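You operate a simulated robot arm through the tools that you are given. There is no shell and no other tool. Be economical: measure what you need, move in short steps, check, and stop when the job is done.

You run a simulated two-armed robot. Do the job below in one go: nothing can be reset, and whatever is moved stays where it is left.

Task
Take the cap off the purple jar and lay it down on the navy bench top.

Only the result counts: the job must be done as asked and must still hold three seconds after the hand-in. Knocking over, shifting, dropping, spilling or breaking anything else fails it. Lids that push on must go on centred and level and be pressed home; caps that screw on are set level and turned clockwise until they are tight.

Robot
Two 7-joint arms with two-finger parallel grippers on one trunk, on a base that drives. Base frame: it is fixed to the floor where the robot stands at the start and does not move with it; the origin is under the middle of the robot, x ahead of it, y to its left, z up; the surface under the hand at the start is at about z = 80. Units: cm, degrees, N and s.
The left shoulder is at the start at [5, 15.8, 98.3], the right one opposite. With the tool pointing down near the work surface each hand reaches from about 22 to 66 cm from the robot's upright axis, wherever it stands, measured 20 degrees to its own side. Payload 3.91 kg a hand.
The TCP of each hand is the grasp point between the finger pads, 3 cm short of the fingertips. In the tool frame z runs along the fingers and y along their closing line. The gripper opens to 11 cm. The fingers are 2 cm wide and 1 cm thick; the gripper's body (4.8 by 11.2 cm) begins 5.5 cm behind the TCP.
Orientation is told as [roll, pitch, yaw] about the base's x, y, z axes, in that order, counted from this pose: with the fingers straight down and closing along the base's y, the tool's x points along the base's -x, its y along +y and its z along -z.

Tools
- The arms move only by the tool send_rows. It takes "left_rows", "right_rows" or both (then of equal length, played together; a hand with none holds still); each is a list of rows, each a list of 7 numbers: the shift along the tool's x, y, z in cm, then the turn, a rotation vector about the tool's x, y, z in degrees, then the closure in counts, from 0 (fully open) to 255 (shut). In form: [[tx, ty, tz, ax, ay, az, hand], ...]. A call has 1 to 8 rows; each row shifts and turns the commanded pose from where the row before left it, along the tool's axes as they then stand. A row lasts 0.2 s, in which the tool goes at most 5 cm and 8.6 degrees; a call with a longer step from one row to the next is refused whole, and so is a gripper value outside its range. A pose out of reach is approached as far as the arm can. The call stops where the force on the tool passes 40 N (or 10 N more than at its start, if that is more) or the arm is blocked; 0.2 s more then pass. The fingers move at their own pace (about 15.3 cm/s each) and stop on an object; they squeeze with about 33 N. The grip force told is the motor's: it shows also when the fingers shut on nothing. Time passes only in rows, and 0.2 s behind the last, so rows that do not move let the fingers close. The reply holds the time, the measured pose of the TCP, the force on the tool along the base axes, the opening and the grip force, in the units named above and with some noise, with the torque about the TCP (base axes, N m) and any sound that the robot's microphone picked up, and new pictures: "views" is both (left out), scene, wrist or none (wrist: the cameras of the hands that moved).
- Cameras (640 x 400 px; columns grow to the right, rows downward): "scene" is now at [13.12, 2.61, 115.68]; the picture's right is [0.28, -0.96, 0.00], its down [-0.21, -0.06, -0.97] and it looks along [0.94, 0.27, -0.22] (base axes); focal length 230 px, centre (320, 200). "left" rides on the left gripper at [7.3, -1.7, -10.3] in its tool frame; the picture's right is [0.23, 0.97, 0.00], its down [-0.76, 0.18, -0.62] and it looks along [-0.61, 0.14, 0.78] (tool axes); focal length 222 px, centre (320, 200). "right" rides on the right gripper at [7.2, 1.7, -10.3] in its tool frame; the picture's right is [-0.23, 0.97, 0.00], its down [-0.76, -0.18, -0.62] and it looks along [-0.61, -0.14, 0.78] (tool axes); focal length 222 px, centre (320, 200). There is no depth. A picture from a camera that has moved, and an enlarged one, comes with that camera's place and axes in the base frame and with its lens.
- move_column(by): slides the trunk up (or, below 0, down) by that many cm; the arms and the scene camera ride with it, the base frame stays. It gives what a move gives, with no picture.
- roll_base(legs): drives the robot by 1 to 6 legs, each [ahead, turn to the left] in cm and degrees, along the robot's own axes; the way and the turn of a leg run together, so that a leg with both is an arc; at most 150 cm and 180 degrees a leg. The arms and the cameras ride along, it lands a little off, and it stops where it bumps. It gives what a move gives, and a new picture of the scene camera.
- turn_head(pan, tilt): turns the head with the scene camera to pan (to the left, within 80 degrees either way) and tilt (down, from -29 to 69), counted from straight ahead of the robot. It gives what a move gives, and a new picture of the scene camera.
- close_up(camera, box): a new picture of the part [left, top, right, bottom] of that camera's present view, enlarged. No time passes.
- hand_in(): hands the job in; it is judged then, once.

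Go step by step. Nothing tells you exact positions but the pictures and the camera data: compare them with the known pose of the tool, close in by small moves and look again before you grip or let go. The budget is 120 turns and 260 pictures, counting those below and the enlarged ones. Unless the task says otherwise, let go and move clear before handing in, and close with one line.

The tools are called as a command line: name --argument value ..., lists and objects as JSON in quotes. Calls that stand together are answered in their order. send_rows: Moves the arms, as the interface text tells. Its arguments: {"type":"object","properties":{"left_rows":{"type":"array"},"right_rows":{"type":"array"},"views":{"type":"string","enum":["both","scene","wrist","none"]}},"required":[]} The other tools are called the same way: move_column (by) slides the trunk up or down; roll_base (legs) drives the base; turn_head (pan, tilt) turns the head that bears the scene camera; close_up (camera, box) takes an enlarged picture of a part of a camera's view; hand_in () hands the job in.

At the start:

```text
t: 0.0
left_tool_pos: [36.22, 28.85, 109.35]
left_tcp_rot: [0.0, 0.0, 0.1]
left_ft_force: [-0.8, -0.2, 0.0]
left_wrist_torque: [0.02, -0.02, 0.02]
left_gripper_width: 10.98
left_gripper_force: 0.1
right_tool_pos: [38.83, -10.8, 111.66]
right_tcp_rot: [0.0, 0.0, 0.0]
right_ft_force: [-0.1, 0.2, -0.6]
right_wrist_torque: [0.0, -0.02, 0.03]
right_gripper_width: 10.99
right_gripper_force: 0.1
trunk travel left (down, up): [-22.5, 25.7]
robot x, y, heading: [-0.22, 0.02, 0.1]
head pan, tilt: [16.3, 12.8]
```

scene: 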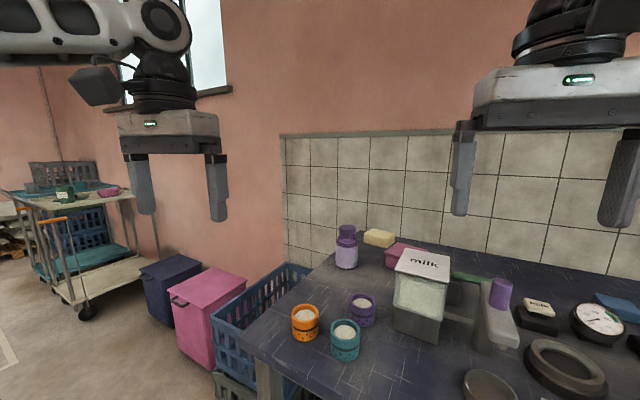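
right: 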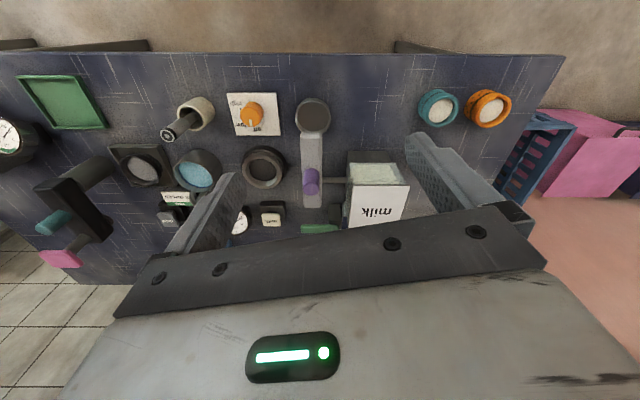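
left: 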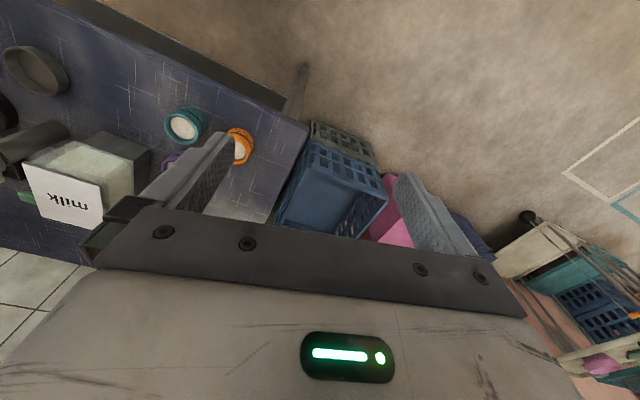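

I see a tall purple capped container at the back left of the bench and a small purple cup beside the milk. I will look closer to tell which one is the purple jar.

close_up --camera "scene" --box '[280, 210, 440, 370]'

turn_head --pan 0 --tilt 35

```text
2.50 times, centred on (360, 290) of scene
camera zoom: at [13.12, 2.61, 115.68], right [0.28, -0.96, 0.0], down [-0.21, -0.06, -0.97], along [0.94, 0.27, -0.22], focal length 576 px, centre (220, -25)
```

zoom: 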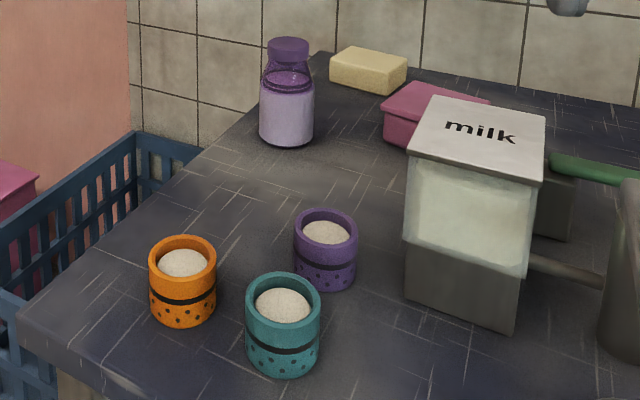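

```text
t: 0.9
left_tool_pos: [36.12, 28.7, 109.47]
left_tcp_rot: [0.2, 0.0, 0.2]
left_ft_force: [0.0, 0.5, -1.0]
left_wrist_torque: [0.02, 0.04, 0.02]
left_gripper_width: 11.01
left_gripper_force: 0.0
right_tool_pos: [38.93, -10.81, 111.65]
right_tcp_rot: [0.0, 0.0, 0.1]
right_ft_force: [0.0, -0.3, 1.0]
right_wrist_torque: [0.01, 0.0, 0.05]
right_gripper_width: 11.03
right_gripper_force: 0.0
trunk travel left (down, up): [-22.5, 25.7]
robot x, y, heading: [0.03, 0.02, -0.1]
head pan, tilt: [0.0, 35.0]
camera scene: at [12.97, 0.0, 112.13], right [0.0, -1.0, 0.0], down [-0.57, 0.0, -0.82], along [0.82, 0.0, -0.57], focal length 230 px, centre (320, 200)
```

scene: 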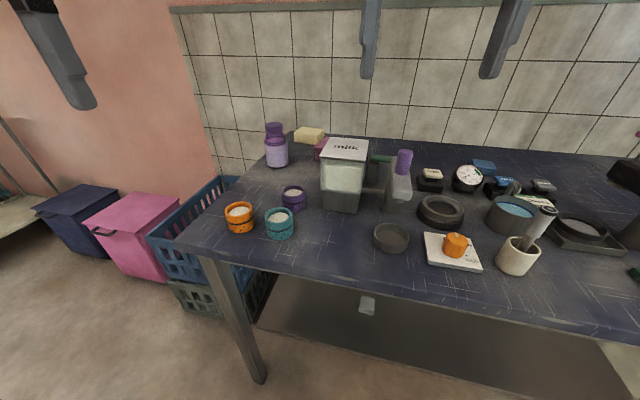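

The purple jar with a purple cap stands near (80, 13), with its top at about z = 92. That is out of reach from here, so I will inspect the cap and check the clearance in front of the base.

close_up --camera "scene" --box '[247, 110, 327, 180]'

turn_head --pan 0 --tilt 69

```text
5.71 times, centred on (287, 145) of scene
camera zoom: at [12.97, 0.0, 112.13], right [0.0, -1.0, 0.0], down [-0.57, 0.0, -0.82], along [0.82, 0.0, -0.57], focal length 1316 px, centre (509, 514)
```

zoom: 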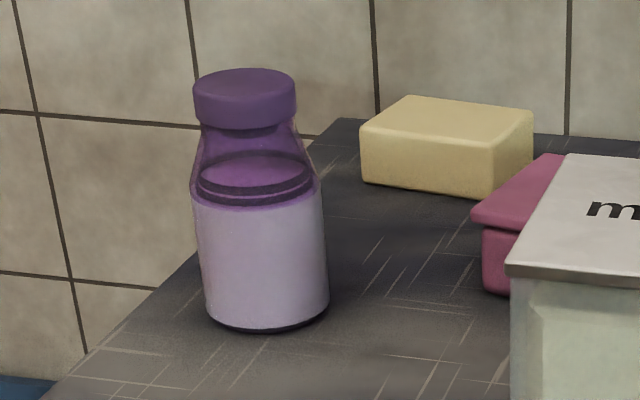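

```text
t: 1.9
left_tool_pos: [36.14, 28.71, 109.29]
left_tcp_rot: [0.1, 0.1, 0.2]
left_ft_force: [-0.5, 0.2, 0.0]
left_wrist_torque: [-0.01, 0.03, -0.02]
left_gripper_width: 11.04
left_gripper_force: 0.1
right_tool_pos: [38.83, -10.72, 111.7]
right_tcp_rot: [0.1, 0.0, 0.0]
right_ft_force: [0.2, -0.1, -0.7]
right_wrist_torque: [0.0, -0.03, 0.02]
right_gripper_width: 11.0
right_gripper_force: 0.0
trunk travel left (down, up): [-22.5, 25.7]
robot x, y, heading: [-0.31, -0.15, -0.0]
head pan, tilt: [0.0, 68.8]
camera scene: at [9.76, -0.01, 107.76], right [0.0, -1.0, 0.0], down [-0.93, 0.0, -0.36], along [0.36, 0.0, -0.93], focal length 230 px, centre (320, 200)
```

scene: 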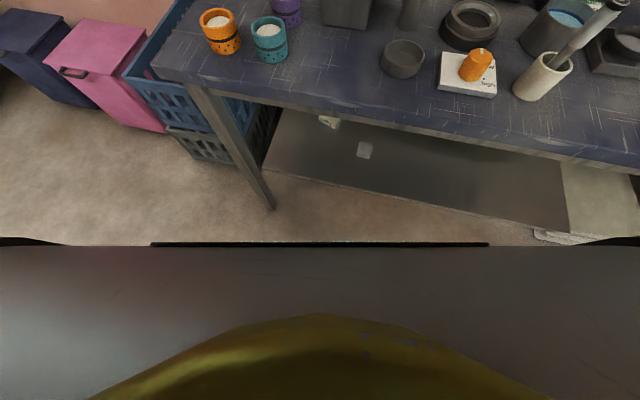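

The cap is a plain round one on a narrow neck. The bench is turned about 16° relative to me, and the jar sits near its left edge, 38 cm in from the front. I will back off, shift to the left, face the bench again and then close in slowly.

roll_base --legs '[[-15, 0], [0, 60], [26, 0], [0, -72]]'

turn_head --pan 10 --tilt 45

```text
t: 10.4
left_tool_pos: [39.57, 42.85, 109.38]
left_tcp_rot: [0.1, 0.0, -12.1]
left_ft_force: [-0.3, 0.7, 0.5]
left_wrist_torque: [-0.01, 0.01, -0.05]
left_gripper_width: 10.98
left_gripper_force: 0.2
right_tool_pos: [33.79, 3.69, 111.73]
right_tcp_rot: [0.0, 0.0, -12.1]
right_ft_force: [-0.1, -0.5, 0.5]
right_wrist_torque: [-0.04, 0.01, 0.0]
right_gripper_width: 11.0
right_gripper_force: 0.0
trunk travel left (down, up): [-22.5, 25.7]
robot x, y, heading: [-1.96, 22.39, -12.0]
head pan, tilt: [0.0, 68.8]
camera scene: at [7.57, 20.43, 107.76], right [-0.21, -0.98, 0.0], down [-0.91, 0.2, -0.36], along [0.35, -0.08, -0.93], focal length 230 px, centre (320, 200)
```

scene: 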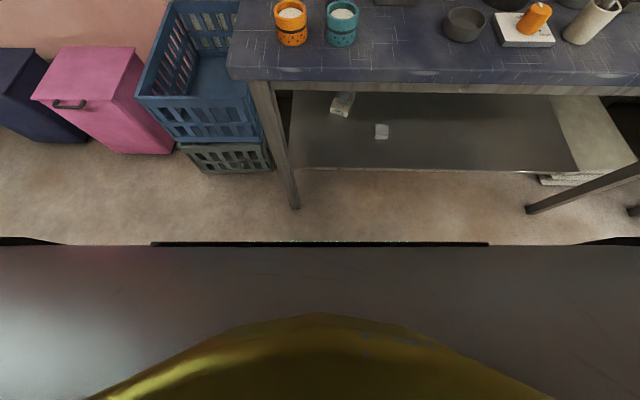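

```text
t: 11.3
left_tool_pos: [39.54, 42.88, 109.43]
left_tcp_rot: [0.1, 0.0, -12.1]
left_ft_force: [0.4, -0.8, 0.5]
left_wrist_torque: [0.0, 0.0, -0.01]
left_gripper_width: 11.01
left_gripper_force: 0.1
right_tool_pos: [33.89, 3.8, 111.66]
right_tcp_rot: [0.0, 0.0, -12.2]
right_ft_force: [0.0, 0.2, 0.1]
right_wrist_torque: [0.0, 0.0, 0.01]
right_gripper_width: 11.03
right_gripper_force: 0.0
trunk travel left (down, up): [-22.5, 25.7]
robot x, y, heading: [-1.9, 22.52, -12.3]
head pan, tilt: [10.0, 45.0]
camera scene: at [10.23, 21.3, 110.64], right [-0.04, -1.0, 0.0], down [-0.71, 0.03, -0.71], along [0.71, -0.03, -0.71], focal length 230 px, centre (320, 200)
```

scene: 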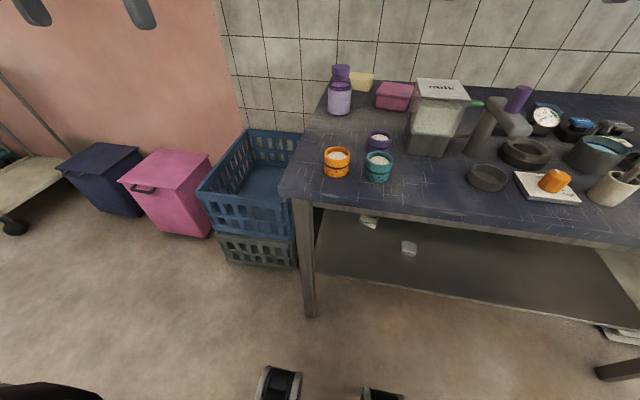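

The base wheels end about 26 cm ahead of my axis, and the bench leg is about 49 cm away. I will drive ahead 15 cm.

roll_base --legs '[[15, 0]]'

turn_head --pan 5 --tilt 30

```text
t: 12.7
left_tool_pos: [54.08, 39.81, 109.36]
left_tcp_rot: [-0.1, 0.0, -12.2]
left_ft_force: [1.1, -0.6, -0.9]
left_wrist_torque: [0.03, 0.01, 0.0]
left_gripper_width: 11.01
left_gripper_force: 0.0
right_tool_pos: [48.22, 0.68, 111.72]
right_tcp_rot: [0.0, 0.0, -12.3]
right_ft_force: [0.0, -0.6, 0.5]
right_wrist_torque: [-0.02, 0.03, 0.03]
right_gripper_width: 11.0
right_gripper_force: 0.1
trunk travel left (down, up): [-22.5, 25.7]
robot x, y, heading: [12.39, 19.24, -12.2]
head pan, tilt: [10.0, 45.0]
camera scene: at [24.73, 18.16, 110.64], right [-0.04, -1.0, 0.0], down [-0.71, 0.03, -0.71], along [0.71, -0.03, -0.71], focal length 230 px, centre (320, 200)
```

scene: 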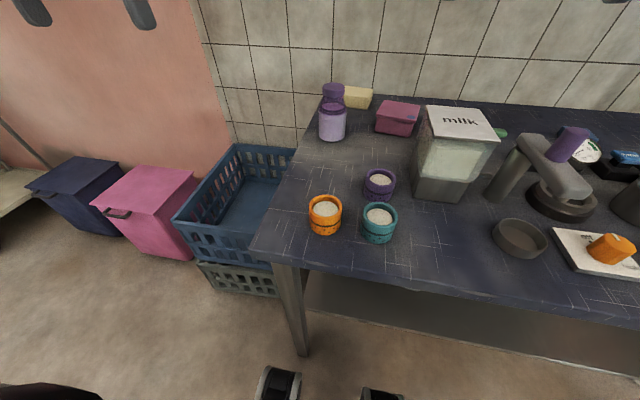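

```text
t: 13.5
left_tool_pos: [54.0, 39.76, 109.34]
left_tcp_rot: [0.1, 0.0, -12.1]
left_ft_force: [0.3, -0.1, 0.2]
left_wrist_torque: [0.01, -0.03, -0.02]
left_gripper_width: 11.0
left_gripper_force: 0.0
right_tool_pos: [48.25, 0.62, 111.6]
right_tcp_rot: [0.0, 0.0, -12.1]
right_ft_force: [0.5, -0.1, -0.1]
right_wrist_torque: [-0.02, -0.02, -0.02]
right_gripper_width: 11.01
right_gripper_force: 0.1
trunk travel left (down, up): [-22.5, 25.7]
robot x, y, heading: [12.78, 19.7, -12.2]
head pan, tilt: [5.0, 30.0]
camera scene: at [25.55, 17.35, 112.9], right [-0.13, -0.99, 0.0], down [-0.5, 0.06, -0.87], along [0.86, -0.11, -0.5], focal length 230 px, centre (320, 200)
```

scene: 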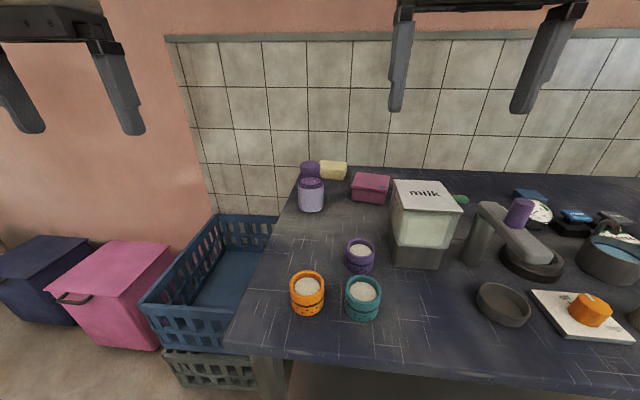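

I am now close enough, so I will measure the jar in an enlarged picture.

close_up --camera "scene" --box '[270, 145, 370, 225]'

```text
5.00 times, centred on (320, 185) of scene
camera zoom: at [25.55, 17.35, 112.9], right [-0.13, -0.99, 0.0], down [-0.5, 0.06, -0.87], along [0.86, -0.11, -0.5], focal length 1152 px, centre (320, 275)
```

zoom: 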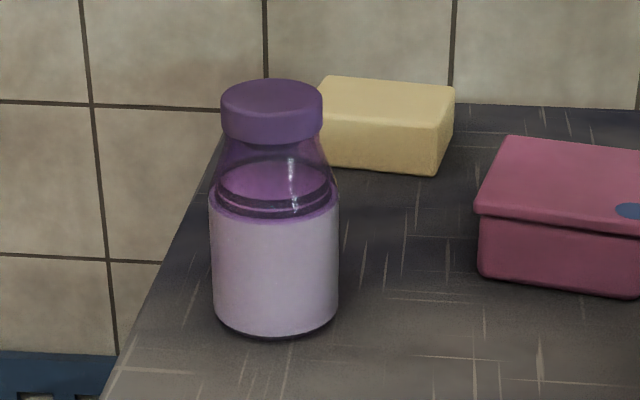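

The jar centre is at about (79.2, 13.0). The cap is about 5 cm across, from z≈89.8 to 92. I will bring the left hand up high, just short of the jar, and look with its wrist camera.

send_rows --left_rows '[[-3.3, -2.6, 0, 0, 0, 0, 0], [-3.3, -2.6, 0, 0, 0, 0, 0], [-3.3, -2.6, 0, 0, 0, 0, 0], [-3.3, -2.6, 0, 0, 0, 0, 0], [-3.3, -2.6, 0, 0, 0, 0, 0], [-3.3, -2.6, 0, 0, 0, 0, 0], [-3.3, -2.6, 0, 0, 0, 0, 0], [-3.3, -2.6, 0, 0, 0, 0, 0]]'

```text
t: 15.3
left_tool_pos: [63.72, 28.73, 103.72]
left_tcp_rot: [0.0, 0.0, -12.1]
left_ft_force: [0.2, 0.2, -0.7]
left_wrist_torque: [-0.02, -0.01, -0.01]
left_gripper_width: 10.99
left_gripper_force: 0.1
left hand out of reach, approached as far as the arm can: row 3, 4, 5, 6, 7, 8
right_tool_pos: [48.29, 0.61, 111.67]
right_tcp_rot: [0.0, 0.0, -12.4]
right_ft_force: [-0.4, 0.6, -0.1]
right_wrist_torque: [0.03, 0.02, -0.02]
right_gripper_width: 10.99
right_gripper_force: 0.1
trunk travel left (down, up): [-22.5, 25.7]
robot x, y, heading: [12.86, 19.38, -12.0]
head pan, tilt: [5.0, 30.0]
camera scene: at [25.54, 17.35, 112.91], right [-0.13, -0.99, 0.0], down [-0.5, 0.06, -0.87], along [0.86, -0.11, -0.5], focal length 230 px, centre (320, 200)
camera left: at [56.24, 28.71, 114.04], right [-0.02, 1.0, 0.0], down [0.78, 0.01, 0.62], along [0.62, 0.01, -0.78], focal length 222 px, centre (320, 200)
```

scene: 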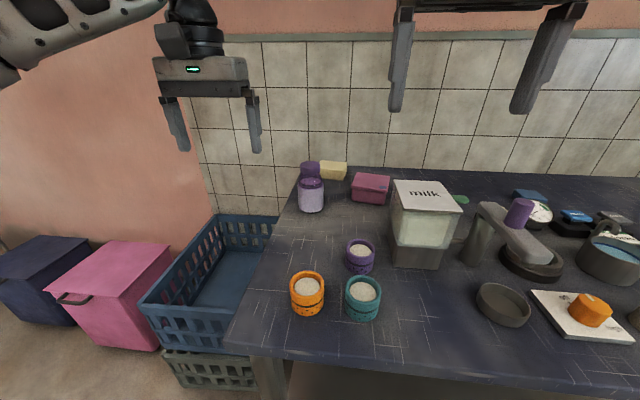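
left: 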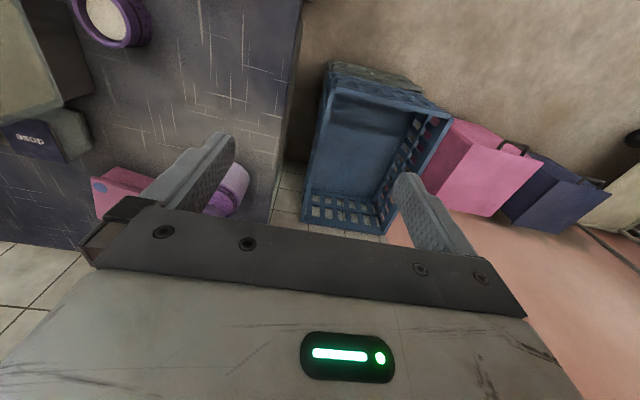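

The arm falls short here. I will raise the trunk and re-park with the robot turned more to the right, with the bench leg to the left of the base, so the jar lies in the left arm's good zone.

move_column --by 14

roll_base --legs '[[-14, 0], [0, -20.6], [17, 0]]'

turn_head --pan 30 --tilt 40

```text
t: 16.9
left_tool_pos: [63.73, 28.82, 117.67]
left_tcp_rot: [0.0, -0.2, -12.1]
left_ft_force: [1.2, 0.6, -0.1]
left_wrist_torque: [-0.02, 0.01, 0.0]
left_gripper_width: 10.96
left_gripper_force: 0.0
right_tool_pos: [48.2, 0.59, 125.66]
right_tcp_rot: [-0.1, -0.1, -12.2]
right_ft_force: [0.0, 0.7, -0.1]
right_wrist_torque: [-0.02, 0.01, 0.01]
right_gripper_width: 10.99
right_gripper_force: 0.1
trunk travel left (down, up): [-36.5, 11.7]
robot x, y, heading: [12.39, 19.45, -12.3]
head pan, tilt: [5.0, 30.0]
```

```text
t: 20.4
left_tool_pos: [64.31, 3.93, 117.7]
left_tcp_rot: [0.0, 0.0, -32.7]
left_ft_force: [0.4, 0.3, -0.5]
left_wrist_torque: [0.02, 0.03, 0.0]
left_gripper_width: 10.98
left_gripper_force: 0.0
right_tool_pos: [40.05, -16.95, 125.74]
right_tcp_rot: [0.0, 0.0, -32.9]
right_ft_force: [-0.1, 0.5, -0.3]
right_wrist_torque: [0.01, -0.01, 0.03]
right_gripper_width: 10.99
right_gripper_force: 0.1
trunk travel left (down, up): [-36.5, 11.7]
robot x, y, heading: [12.96, 13.26, -32.4]
head pan, tilt: [5.0, 30.0]
camera scene: at [24.64, 6.74, 126.89], right [-0.47, -0.88, 0.0], down [-0.44, 0.23, -0.87], along [0.77, -0.4, -0.5], focal length 230 px, centre (320, 200)
```

scene: 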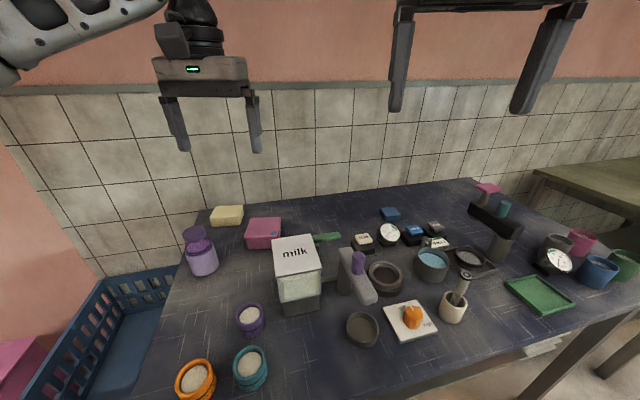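

```text
t: 21.3
left_tool_pos: [64.32, 4.03, 117.65]
left_tcp_rot: [0.0, -0.1, -32.7]
left_ft_force: [-1.5, 0.0, 0.3]
left_wrist_torque: [0.04, 0.0, 0.0]
left_gripper_width: 11.0
left_gripper_force: 0.2
right_tool_pos: [40.0, -16.8, 125.74]
right_tcp_rot: [0.0, -0.1, -32.7]
right_ft_force: [0.2, 0.6, 0.5]
right_wrist_torque: [-0.02, 0.0, 0.02]
right_gripper_width: 11.02
right_gripper_force: 0.1
trunk travel left (down, up): [-36.5, 11.7]
robot x, y, heading: [12.97, 13.32, -32.9]
head pan, tilt: [30.0, 40.0]
camera scene: at [25.07, 10.57, 125.37], right [-0.05, -1.0, 0.0], down [-0.64, 0.03, -0.77], along [0.77, -0.04, -0.64], focal length 230 px, centre (320, 200)
```

scene: 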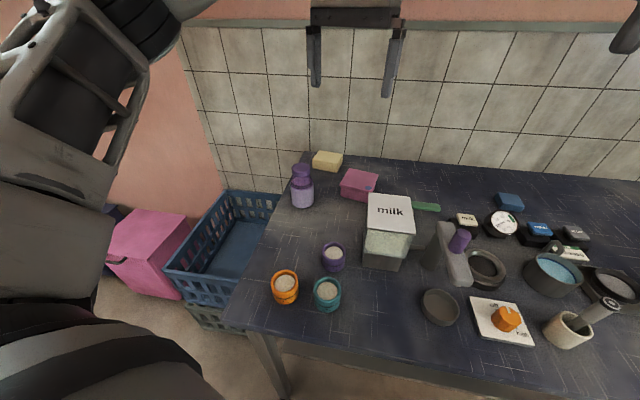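

The jar estimate holds at about (79.4, 13). I will move the left hand above it at about z = 106.

send_rows --left_rows '[[-1.56, 3.14, 2.2, 0, 0, 0, 0], [-1.56, 3.14, 2.2, 0, 0, 0, 0], [-1.56, 3.14, 2.2, 0, 0, 0, 0], [-1.56, 3.14, 2.2, 0, 0, 0, 0], [-1.56, 3.14, 2.2, 0, 0, 0, 0]]'

```text
t: 22.5
left_tool_pos: [79.48, 13.14, 106.65]
left_tcp_rot: [-0.1, -0.1, -32.9]
left_ft_force: [-0.2, -0.1, 0.1]
left_wrist_torque: [0.03, -0.01, 0.04]
left_gripper_width: 11.01
left_gripper_force: 0.1
right_tool_pos: [40.0, -16.93, 125.58]
right_tcp_rot: [0.0, 0.0, -32.8]
right_ft_force: [-0.6, 0.7, 1.1]
right_wrist_torque: [-0.01, -0.05, -0.01]
right_gripper_width: 10.99
right_gripper_force: 0.1
trunk travel left (down, up): [-36.5, 11.7]
robot x, y, heading: [13.21, 13.47, -32.7]
head pan, tilt: [30.0, 40.0]
camera scene: at [25.12, 10.59, 125.36], right [-0.05, -1.0, 0.0], down [-0.64, 0.03, -0.77], along [0.76, -0.04, -0.64], focal length 230 px, centre (320, 200)
camera left: at [72.47, 15.55, 117.01], right [0.34, 0.94, 0.0], down [0.74, -0.26, 0.62], along [0.59, -0.21, -0.78], focal length 222 px, centre (320, 200)
```

scene: 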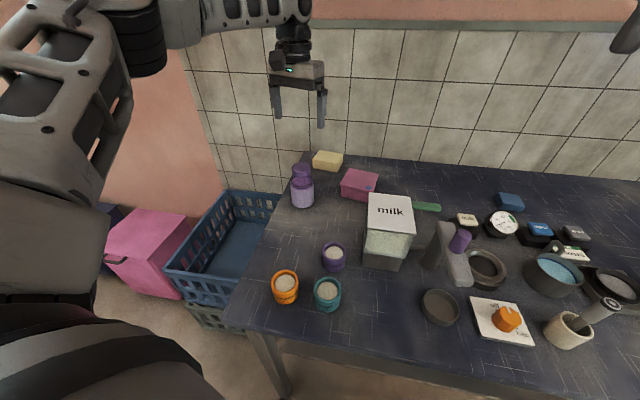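
left: 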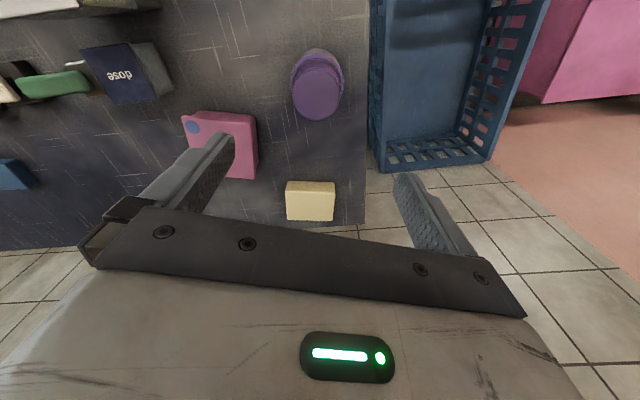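

The wrist view puts the cap nearer (78, 13.2). I will enlarge it and step closer to refine that.

send_rows --left_rows '[[1.0, -0.7, 3, 0, 0, 0, 0], [0, 0, 3, 0, 0, 0, 0]]' --views "none"

close_up --camera "left" --box '[240, 40, 400, 240]'

close_up --camera "scene" --box '[250, 60, 370, 220]'

```text
t: 23.1
left_tool_pos: [78.13, 12.76, 100.53]
left_tcp_rot: [0.1, -0.1, -32.9]
left_ft_force: [-0.3, 0.3, 0.9]
left_wrist_torque: [-0.02, -0.03, 0.02]
left_gripper_width: 11.0
left_gripper_force: 0.1
right_tool_pos: [39.87, -16.86, 125.74]
right_tcp_rot: [0.0, -0.1, -32.8]
right_ft_force: [0.5, 0.7, 0.1]
right_wrist_torque: [0.0, 0.0, 0.02]
right_gripper_width: 11.02
right_gripper_force: 0.0
trunk travel left (down, up): [-36.5, 11.7]
robot x, y, heading: [13.1, 13.36, -32.8]
head pan, tilt: [30.0, 40.0]
```

```text
2.00 times, centred on (320, 140) of left
camera zoom: at [71.16, 15.28, 110.95], right [0.34, 0.94, 0.0], down [0.74, -0.26, 0.62], along [0.59, -0.21, -0.78], focal length 444 px, centre (320, 320)
```

zoom: 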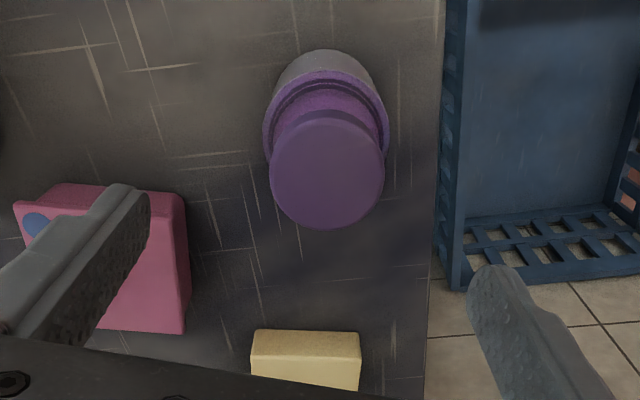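

```text
2.50 times, centred on (310, 140) of scene
camera zoom: at [25.09, 10.58, 125.37], right [-0.05, -1.0, 0.0], down [-0.64, 0.03, -0.77], along [0.76, -0.04, -0.64], focal length 576 px, centre (345, 350)
```

zoom: 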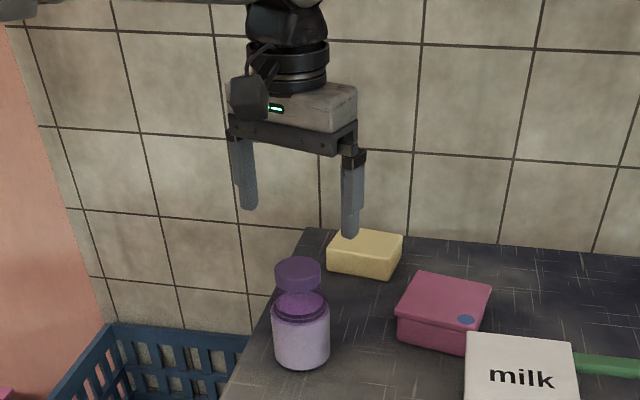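

The cap centre works out at (77.8, 13.15) with its top at z≈92.2. I will centre on it and lower with the fingers wide open.

send_rows --left_rows '[[0.5, 0.16, 2.8, 0, 0, 0, 0], [0, 0, 3.0, 0, 0, 0, 0], [0, 0, 2.8, 0, 0, 0, 0], [0, 0, 0, 0, 0, 0, 0]]'

close_up --camera "scene" --box '[270, 100, 350, 220]'

```text
t: 24.1
left_tool_pos: [77.8, 13.3, 92.02]
left_tcp_rot: [-0.2, -0.1, -32.7]
left_ft_force: [-0.7, -0.4, 0.3]
left_wrist_torque: [0.04, 0.01, -0.01]
left_gripper_width: 11.01
left_gripper_force: 0.1
right_tool_pos: [39.89, -16.98, 125.79]
right_tcp_rot: [0.1, 0.0, -32.8]
right_ft_force: [0.6, -0.2, 0.3]
right_wrist_torque: [0.0, 0.04, -0.04]
right_gripper_width: 11.0
right_gripper_force: 0.1
trunk travel left (down, up): [-36.5, 11.7]
robot x, y, heading: [13.15, 13.36, -32.9]
head pan, tilt: [30.0, 40.0]
camera scene: at [25.07, 10.59, 125.37], right [-0.05, -1.0, 0.0], down [-0.64, 0.03, -0.77], along [0.77, -0.04, -0.64], focal length 230 px, centre (320, 200)
camera left: at [70.82, 15.82, 102.42], right [0.34, 0.94, 0.0], down [0.74, -0.26, 0.62], along [0.59, -0.21, -0.78], focal length 222 px, centre (320, 200)
```

scene: 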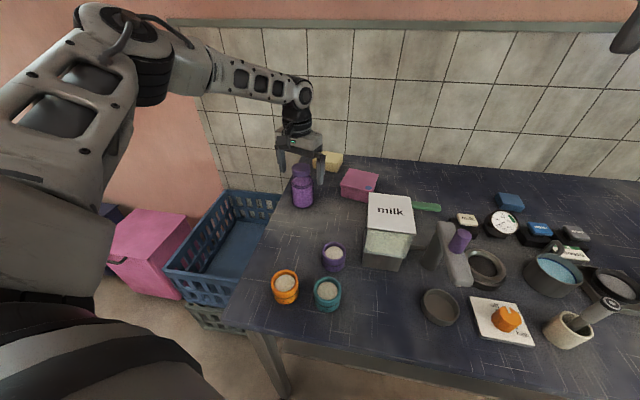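
left: 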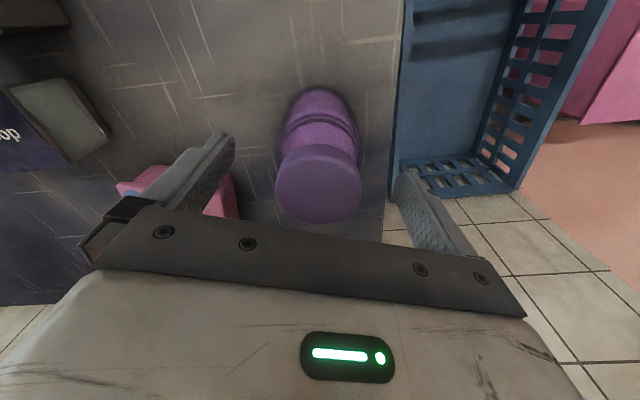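

```text
3.33 times, centred on (310, 160) of scene
camera zoom: at [25.07, 10.59, 125.37], right [-0.05, -1.0, 0.0], down [-0.64, 0.03, -0.77], along [0.77, -0.04, -0.64], focal length 768 px, centre (353, 333)
```

zoom: 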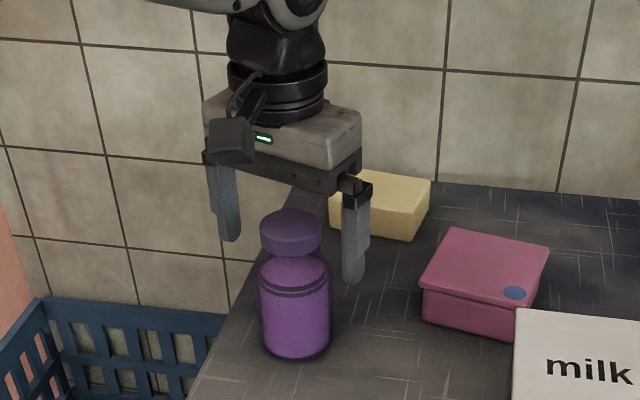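

The fingers straddle the cap well. I will nudge a little to centre and close on it.

send_rows --left_rows '[[0.25, 0.0, 0.3, 0, 0, 0, 0], [0, 0, 0, 0, 0, 0, 140], [0, 0, 0, 0, 0, 0, 170], [0, 0, 0, 0, 0, 0, 170], [0, 0, 0, 0, 0, 0, 170]]' --views "wrist"

close_up --camera "scene" --box '[270, 100, 350, 220]'

```text
t: 25.3
left_tool_pos: [77.54, 13.4, 91.88]
left_tcp_rot: [0.0, 0.0, -32.8]
left_ft_force: [-1.5, 0.3, 2.4]
left_wrist_torque: [0.17, 0.07, 0.05]
left_gripper_width: 5.51
left_gripper_force: 33.4
right_tool_pos: [39.91, -16.89, 125.64]
right_tcp_rot: [-0.1, 0.0, -32.8]
right_ft_force: [-0.6, 0.5, -0.2]
right_wrist_torque: [0.02, 0.02, -0.01]
right_gripper_width: 11.0
right_gripper_force: 0.1
trunk travel left (down, up): [-36.5, 11.7]
robot x, y, heading: [13.15, 13.43, -32.9]
head pan, tilt: [30.0, 40.0]
camera left: at [70.59, 15.97, 102.17], right [0.34, 0.94, 0.0], down [0.74, -0.26, 0.62], along [0.59, -0.21, -0.78], focal length 222 px, centre (320, 200)
```

left: 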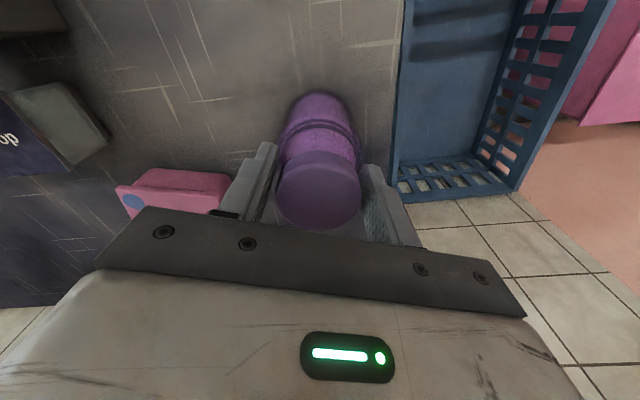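

```text
3.33 times, centred on (310, 160) of scene
camera zoom: at [25.03, 10.58, 125.38], right [-0.05, -1.0, 0.0], down [-0.64, 0.03, -0.77], along [0.77, -0.04, -0.64], focal length 768 px, centre (353, 333)
```

zoom: 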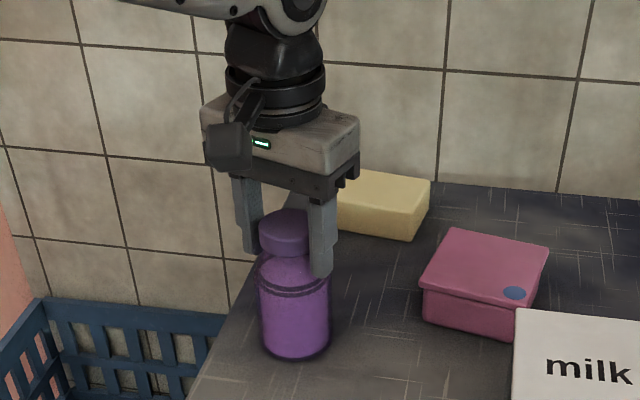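

The grip is on the cap (5.5 cm wide, 33 N). Now I will turn it a little counter-clockwise and read the torque.

send_rows --left_rows '[[0, 0, 0, 0, 0, -8, 170], [0, 0, 0, 0, 0, -8, 170], [0, 0, 0, 0, 0, -8, 170]]' --views "wrist"

close_up --camera "scene" --box '[270, 100, 350, 220]'

```text
t: 26.1
left_tool_pos: [77.69, 13.4, 91.99]
left_tcp_rot: [-0.2, -0.4, -8.6]
left_ft_force: [1.2, -0.1, 15.5]
left_wrist_torque: [0.01, -0.24, -0.19]
left_gripper_width: 5.18
left_gripper_force: 33.0
right_tool_pos: [39.69, -16.92, 125.74]
right_tcp_rot: [0.0, -0.2, -32.9]
right_ft_force: [-1.2, 0.5, -0.2]
right_wrist_torque: [0.01, -0.01, -0.04]
right_gripper_width: 11.0
right_gripper_force: 0.0
trunk travel left (down, up): [-36.5, 11.7]
robot x, y, heading: [12.61, 13.19, -32.7]
head pan, tilt: [30.0, 40.0]
camera left: at [70.12, 12.87, 102.34], right [-0.08, 1.0, 0.0], down [0.78, 0.06, 0.63], along [0.63, 0.05, -0.78], focal length 222 px, centre (320, 200)
```

left: 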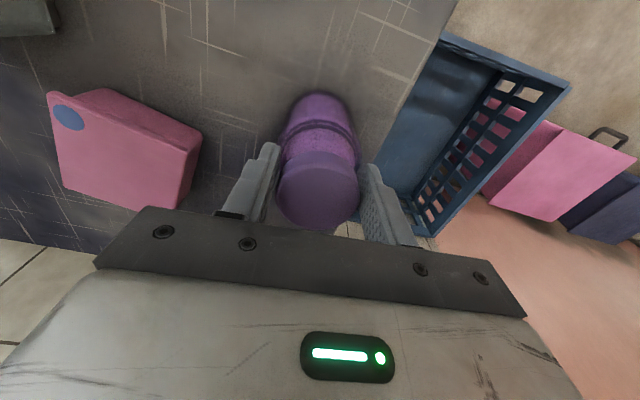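

```text
3.33 times, centred on (310, 160) of scene
camera zoom: at [24.93, 10.58, 125.4], right [-0.05, -1.0, 0.0], down [-0.64, 0.03, -0.77], along [0.77, -0.04, -0.64], focal length 768 px, centre (353, 333)
```

zoom: 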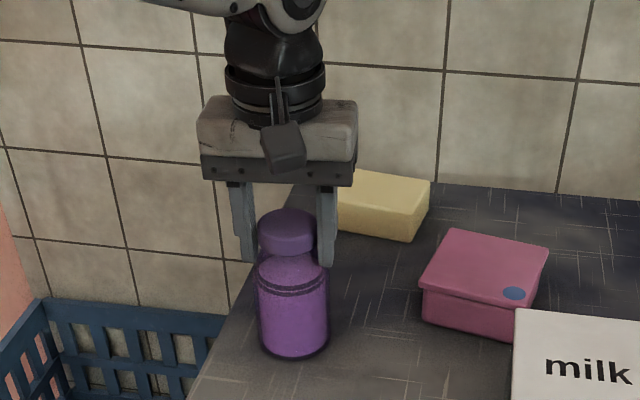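

An upward push of about 15 N came with the turn, so it is a screw cap rising on its thread. I will keep turning counter-clockwise while rising slightly.

send_rows --left_rows '[[0, 0, -0.08, 0, 0, -8, 170], [0, 0, -0.02, 0, 0, -8, 170], [0, 0, -0.02, 0, 0, -8, 170], [0, 0, -0.02, 0, 0, -8, 170], [0, 0, -0.02, 0, 0, -8, 170], [0, 0, -0.02, 0, 0, -8, 170]]' --views "wrist"

close_up --camera "scene" --box '[270, 100, 350, 220]'

```text
t: 27.5
left_tool_pos: [77.51, 13.47, 92.01]
left_tcp_rot: [-0.1, -0.1, 39.3]
left_ft_force: [4.4, -1.6, 9.9]
left_wrist_torque: [0.29, -0.57, -0.17]
left_gripper_width: 5.2
left_gripper_force: 33.2
right_tool_pos: [39.81, -16.89, 125.66]
right_tcp_rot: [0.0, 0.1, -32.9]
right_ft_force: [0.0, 0.1, -0.3]
right_wrist_torque: [0.02, 0.01, 0.01]
right_gripper_width: 11.02
right_gripper_force: 0.0
trunk travel left (down, up): [-36.5, 11.7]
robot x, y, heading: [13.03, 13.46, -32.7]
head pan, tilt: [30.0, 40.0]
camera left: at [73.01, 7.62, 102.39], right [-0.79, 0.61, 0.0], down [0.47, 0.62, 0.62], along [0.38, 0.49, -0.78], focal length 222 px, centre (320, 200)
```

left: 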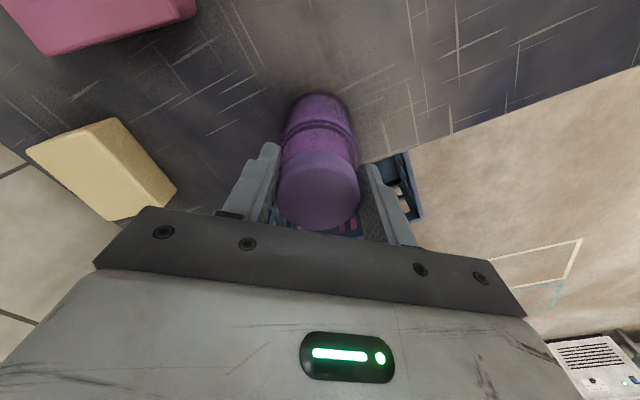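

```text
3.33 times, centred on (310, 160) of scene
camera zoom: at [24.99, 10.57, 125.38], right [-0.05, -1.0, 0.0], down [-0.64, 0.03, -0.77], along [0.77, -0.04, -0.64], focal length 768 px, centre (353, 333)
```

zoom: 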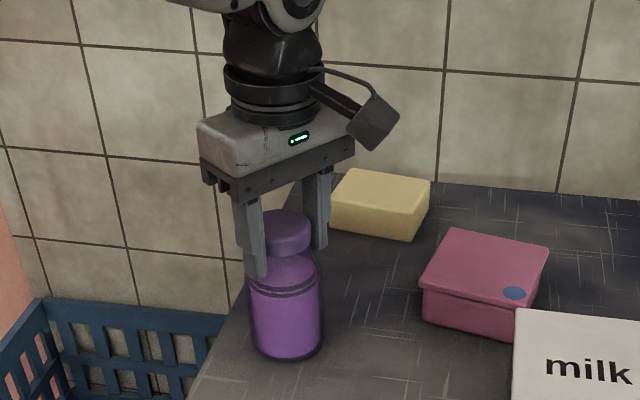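

The jar seems to have swung sideways about half a centimetre, so the cap is off-centre in the fingers. I will look closely before going on.

close_up --camera "left" --box '[200, 80, 440, 240]'

close_up --camera "scene" --box '[285, 145, 325, 215]'

```text
2.50 times, centred on (320, 160) of left
camera zoom: at [73.01, 7.62, 102.39], right [-0.79, 0.61, 0.0], down [0.47, 0.62, 0.62], along [0.38, 0.49, -0.78], focal length 555 px, centre (320, 300)
```

zoom: 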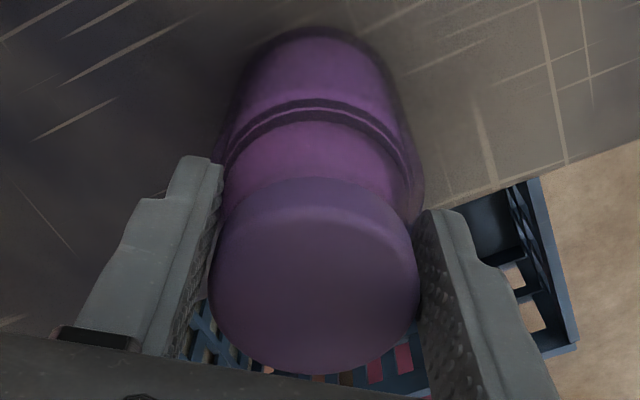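

```text
5.71 times, centred on (305, 180) of scene
camera zoom: at [24.99, 10.57, 125.38], right [-0.05, -1.0, 0.0], down [-0.64, 0.03, -0.77], along [0.77, -0.04, -0.64], focal length 1316 px, centre (406, 314)
```

zoom: 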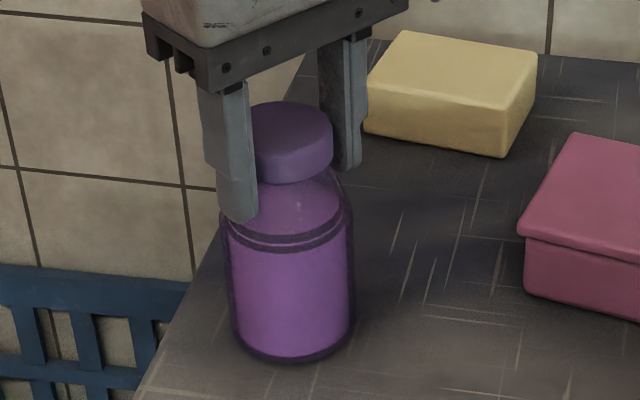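

The wrist view shows the cap sitting 0.65 cm off the finger centre, toward tool −x, so the turn swung the jar about 0.75 cm. While still holding it I will slide it back, then let go and re-centre the hand.

send_rows --left_rows '[[0.15, -0.2, 0, 0, 0, 0, 170], [0.15, -0.2, 0, 0, 0, 0, 170], [0.15, -0.2, 0, 0, 0, 0, 170], [0, 0, 0, 0, 0, 0, 170], [0, 0, 0, 0, 0, 0, 90], [0, 0, 0, 0, 0, 0, 90], [-0.65, 0, 0, 0, 0, 0, 90]]' --views "wrist"

close_up --camera "left" --box '[200, 80, 440, 240]'

close_up --camera "scene" --box '[270, 100, 350, 220]'

```text
t: 29.1
left_tool_pos: [78.04, 13.08, 92.03]
left_tcp_rot: [0.0, 0.0, 39.1]
left_ft_force: [0.0, 0.1, -0.8]
left_wrist_torque: [0.0, -0.01, -0.02]
left_gripper_width: 7.11
left_gripper_force: 0.0
right_tool_pos: [39.87, -16.88, 125.69]
right_tcp_rot: [-0.1, -0.1, -32.8]
right_ft_force: [0.0, 0.3, -0.5]
right_wrist_torque: [0.0, 0.01, -0.02]
right_gripper_width: 11.0
right_gripper_force: 0.1
trunk travel left (down, up): [-36.5, 11.7]
robot x, y, heading: [13.05, 13.03, -32.5]
head pan, tilt: [30.0, 40.0]
camera left: at [73.6, 7.26, 102.37], right [-0.79, 0.61, 0.0], down [0.48, 0.62, 0.62], along [0.38, 0.49, -0.78], focal length 222 px, centre (320, 200)
```

left: 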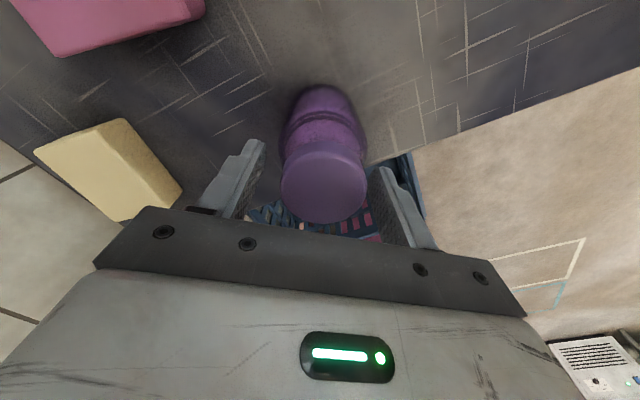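

```text
2.50 times, centred on (320, 160) of left
camera zoom: at [73.6, 7.26, 102.37], right [-0.79, 0.61, 0.0], down [0.48, 0.62, 0.62], along [0.38, 0.49, -0.78], focal length 555 px, centre (320, 300)
```

zoom: 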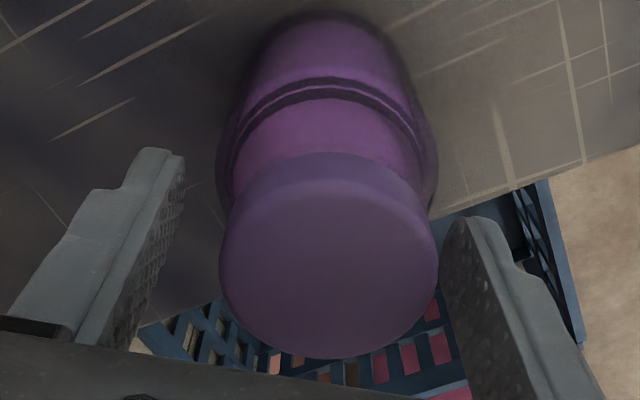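

```text
3.33 times, centred on (310, 160) of scene
camera zoom: at [25.07, 10.59, 125.37], right [-0.05, -1.0, 0.0], down [-0.64, 0.03, -0.77], along [0.77, -0.04, -0.64], focal length 768 px, centre (353, 333)
```

zoom: 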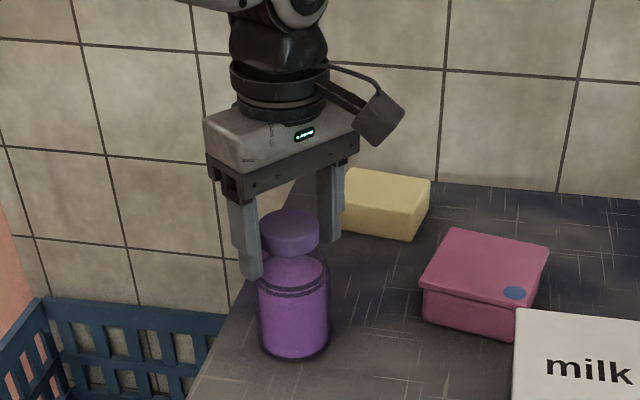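

The jar is back in place and the cap is centred between the fingers. I will swing the hand back clockwise, open and well past the starting angle, for the next turn.

send_rows --left_rows '[[0.1, 0.15, 0, 0, 0, 0, 60], [0, 0, 0, 0, 0, 8.5, 60], [0, 0, 0, 0, 0, 8.5, 60], [0, 0, 0, 0, 0, 8.5, 60], [0, 0, 0, 0, 0, 8.5, 60], [0, 0, 0, 0, 0, 8.5, 60], [0, 0, 0, 0, 0, 8.5, 60], [0, 0, 0, 0, 0, 8.5, 60]]' --views "none"

send_rows --left_rows '[[0, 0, 0, 0, 0, 8.5, 60], [0, 0, 0, 0, 0, 8.5, 60], [0, 0, 0, 0, 0, 8.5, 60], [0, 0, 0, 0, 0, 8.5, 60], [0, 0, 0, 0, 0, 8.5, 60], [0, 0, 0, 0, 0, 8.5, 60], [0, 0, 0, 0, 0, 8.5, 60], [0, 0, 0, 0, 0, 8.5, 60]]' --views "wrist"

close_up --camera "left" --box '[200, 80, 440, 240]'

```text
t: 30.9
left_tool_pos: [77.95, 13.24, 92.09]
left_tcp_rot: [0.0, -0.2, -20.4]
left_ft_force: [-0.3, 1.1, 0.3]
left_wrist_torque: [-0.02, 0.04, 0.02]
left_gripper_width: 8.41
left_gripper_force: 0.2
right_tool_pos: [40.0, -16.83, 125.64]
right_tcp_rot: [0.1, -0.1, -32.8]
right_ft_force: [0.2, 0.1, 0.0]
right_wrist_torque: [-0.03, 0.04, -0.01]
right_gripper_width: 10.99
right_gripper_force: 0.1
trunk travel left (down, up): [-36.5, 11.7]
robot x, y, heading: [13.22, 12.96, -32.9]
head pan, tilt: [30.0, 40.0]
```

```text
t: 32.7
left_tool_pos: [77.83, 13.23, 91.87]
left_tcp_rot: [0.1, -0.1, -88.4]
left_ft_force: [0.2, -0.5, -0.3]
left_wrist_torque: [0.03, 0.0, 0.04]
left_gripper_width: 8.42
left_gripper_force: 0.1
right_tool_pos: [39.96, -16.94, 125.62]
right_tcp_rot: [0.0, -0.1, -32.8]
right_ft_force: [-0.5, -0.2, 0.0]
right_wrist_torque: [-0.02, 0.01, 0.0]
right_gripper_width: 11.0
right_gripper_force: 0.1
trunk travel left (down, up): [-36.5, 11.7]
robot x, y, heading: [13.13, 13.35, -32.9]
head pan, tilt: [30.0, 40.0]
camera left: at [76.06, 20.42, 102.34], right [0.97, 0.25, 0.0], down [0.2, -0.76, 0.62], along [0.16, -0.6, -0.78], focal length 222 px, centre (320, 200)
```

left: 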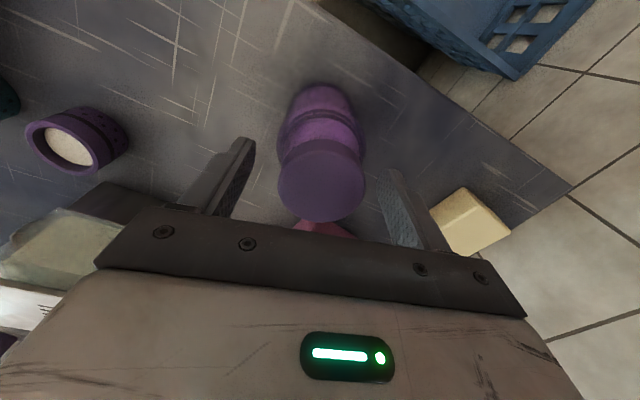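

```text
2.50 times, centred on (320, 160) of left
camera zoom: at [76.06, 20.42, 102.34], right [0.97, 0.25, 0.0], down [0.2, -0.76, 0.62], along [0.16, -0.6, -0.78], focal length 555 px, centre (320, 300)
```

zoom: 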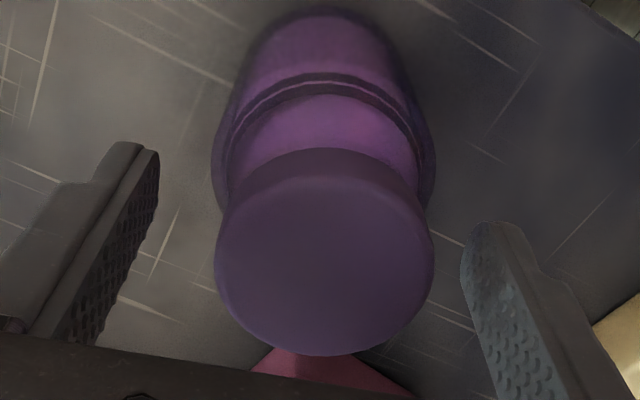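

The cap stays centred as the hand turns. I will wind back a bit further and then grip.

send_rows --left_rows '[[0.1, 0, 0, 0, 0, 8.5, 60], [0, 0, 0, 0, 0, 8.5, 60], [0, 0, 0, 0, 0, 8.5, 60], [0, 0, 0, 0, 0, 8.5, 60], [0, 0, 0, 0, 0, 8.5, 60], [0, 0, 0, 0, 0, 0, 170], [0, 0, 0, 0, 0, 0, 170], [0, 0, 0, 0, 0, 0, 170]]' --views "wrist"

```text
t: 34.5
left_tool_pos: [78.04, 13.39, 91.99]
left_tcp_rot: [0.1, 0.1, -130.9]
left_ft_force: [1.3, 1.1, 1.4]
left_wrist_torque: [-0.04, -0.06, 0.0]
left_gripper_width: 5.46
left_gripper_force: 33.1
right_tool_pos: [39.97, -16.83, 125.69]
right_tcp_rot: [0.0, 0.1, -32.9]
right_ft_force: [0.3, 0.5, 0.3]
right_wrist_torque: [0.01, 0.0, -0.02]
right_gripper_width: 11.0
right_gripper_force: 0.0
trunk travel left (down, up): [-36.5, 11.7]
robot x, y, heading: [13.3, 13.34, -32.5]
head pan, tilt: [30.0, 40.0]
camera left: at [81.4, 19.91, 102.34], right [0.89, -0.46, 0.0], down [-0.36, -0.69, 0.62], along [-0.29, -0.55, -0.78], focal length 222 px, centre (320, 200)
```

left: 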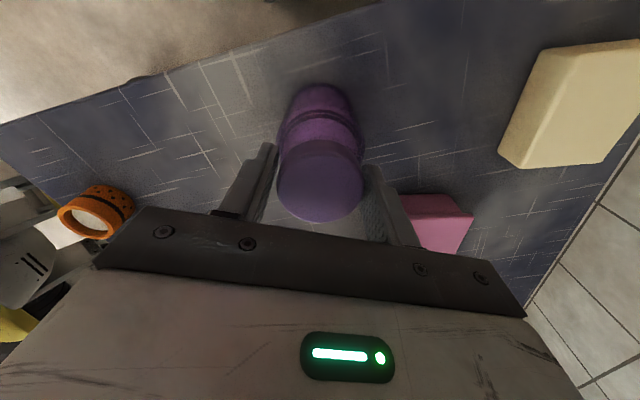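

I have gripped it again, centred. Now I will turn counter-clockwise through a long sweep, rising slightly.

send_rows --left_rows '[[0, 0, -0.01, 0, 0, -8.5, 170], [0, 0, -0.01, 0, 0, -8.5, 170], [0, 0, -0.01, 0, 0, -8.5, 170], [0, 0, -0.01, 0, 0, -8.5, 170], [0, 0, -0.01, 0, 0, -8.5, 170], [0, 0, -0.01, 0, 0, -8.5, 170], [0, 0, -0.01, 0, 0, -8.5, 170], [0, 0, -0.01, 0, 0, -8.5, 170]]' --views "none"

send_rows --left_rows '[[0, 0, -0.01, 0, 0, -8.5, 170], [0, 0, -0.01, 0, 0, -8.5, 170], [0, 0, -0.01, 0, 0, -8.5, 170], [0, 0, -0.01, 0, 0, -8.5, 170], [0, 0, -0.01, 0, 0, -8.5, 170], [0, 0, -0.01, 0, 0, -8.5, 170], [0, 0, -0.01, 0, 0, -8.5, 170], [0, 0, -0.01, 0, 0, -8.5, 170]]' --views "wrist"

close_up --camera "scene" --box '[270, 100, 350, 220]'

```text
t: 36.3
left_tool_pos: [77.81, 13.23, 92.25]
left_tcp_rot: [0.1, -0.3, -62.5]
left_ft_force: [1.2, 0.1, 16.3]
left_wrist_torque: [0.04, -0.03, -0.26]
left_gripper_width: 5.11
left_gripper_force: 33.0
right_tool_pos: [39.77, -16.87, 125.79]
right_tcp_rot: [0.1, -0.1, -33.0]
right_ft_force: [0.1, -0.5, -0.3]
right_wrist_torque: [-0.05, 0.0, -0.03]
right_gripper_width: 10.98
right_gripper_force: 0.1
trunk travel left (down, up): [-36.5, 11.7]
robot x, y, heading: [12.81, 13.04, -32.6]
head pan, tilt: [30.0, 40.0]
```

```text
t: 38.1
left_tool_pos: [77.85, 13.22, 92.3]
left_tcp_rot: [-0.1, -0.2, 5.4]
left_ft_force: [2.3, -0.5, 19.0]
left_wrist_torque: [0.07, -0.3, -0.25]
left_gripper_width: 5.02
left_gripper_force: 32.5
right_tool_pos: [39.62, -16.88, 125.75]
right_tcp_rot: [0.1, -0.1, -32.8]
right_ft_force: [-0.2, -0.5, 0.5]
right_wrist_torque: [-0.02, 0.01, -0.03]
right_gripper_width: 10.99
right_gripper_force: 0.0
trunk travel left (down, up): [-36.5, 11.7]
robot x, y, heading: [12.87, 13.29, -33.2]
head pan, tilt: [30.0, 40.0]
camera left: at [70.78, 10.97, 102.64], right [-0.32, 0.95, 0.0], down [0.74, 0.25, 0.63], along [0.59, 0.2, -0.78], focal length 222 px, centre (320, 200)
```

left: 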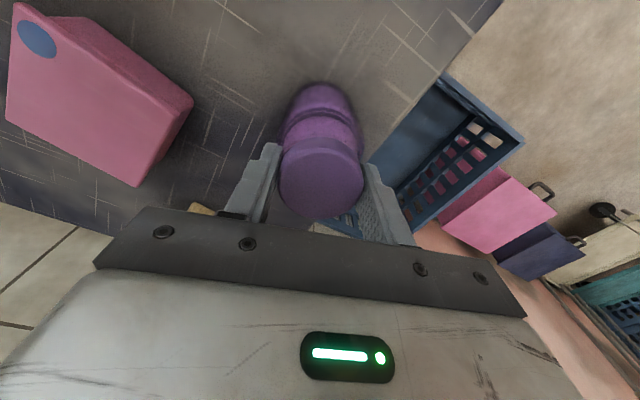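

```text
3.33 times, centred on (310, 160) of scene
camera zoom: at [24.9, 10.58, 125.39], right [-0.05, -1.0, 0.0], down [-0.64, 0.03, -0.77], along [0.77, -0.04, -0.64], focal length 768 px, centre (353, 333)
```

zoom: 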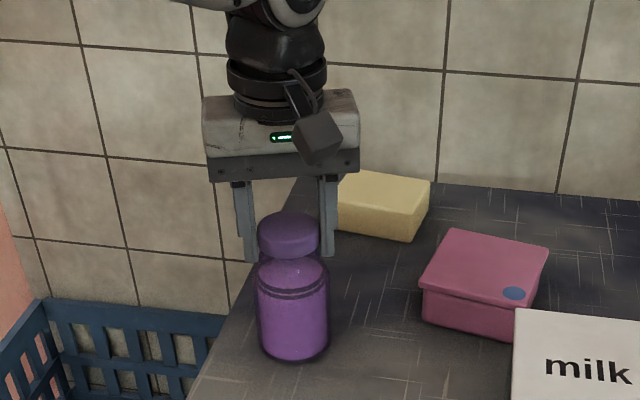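

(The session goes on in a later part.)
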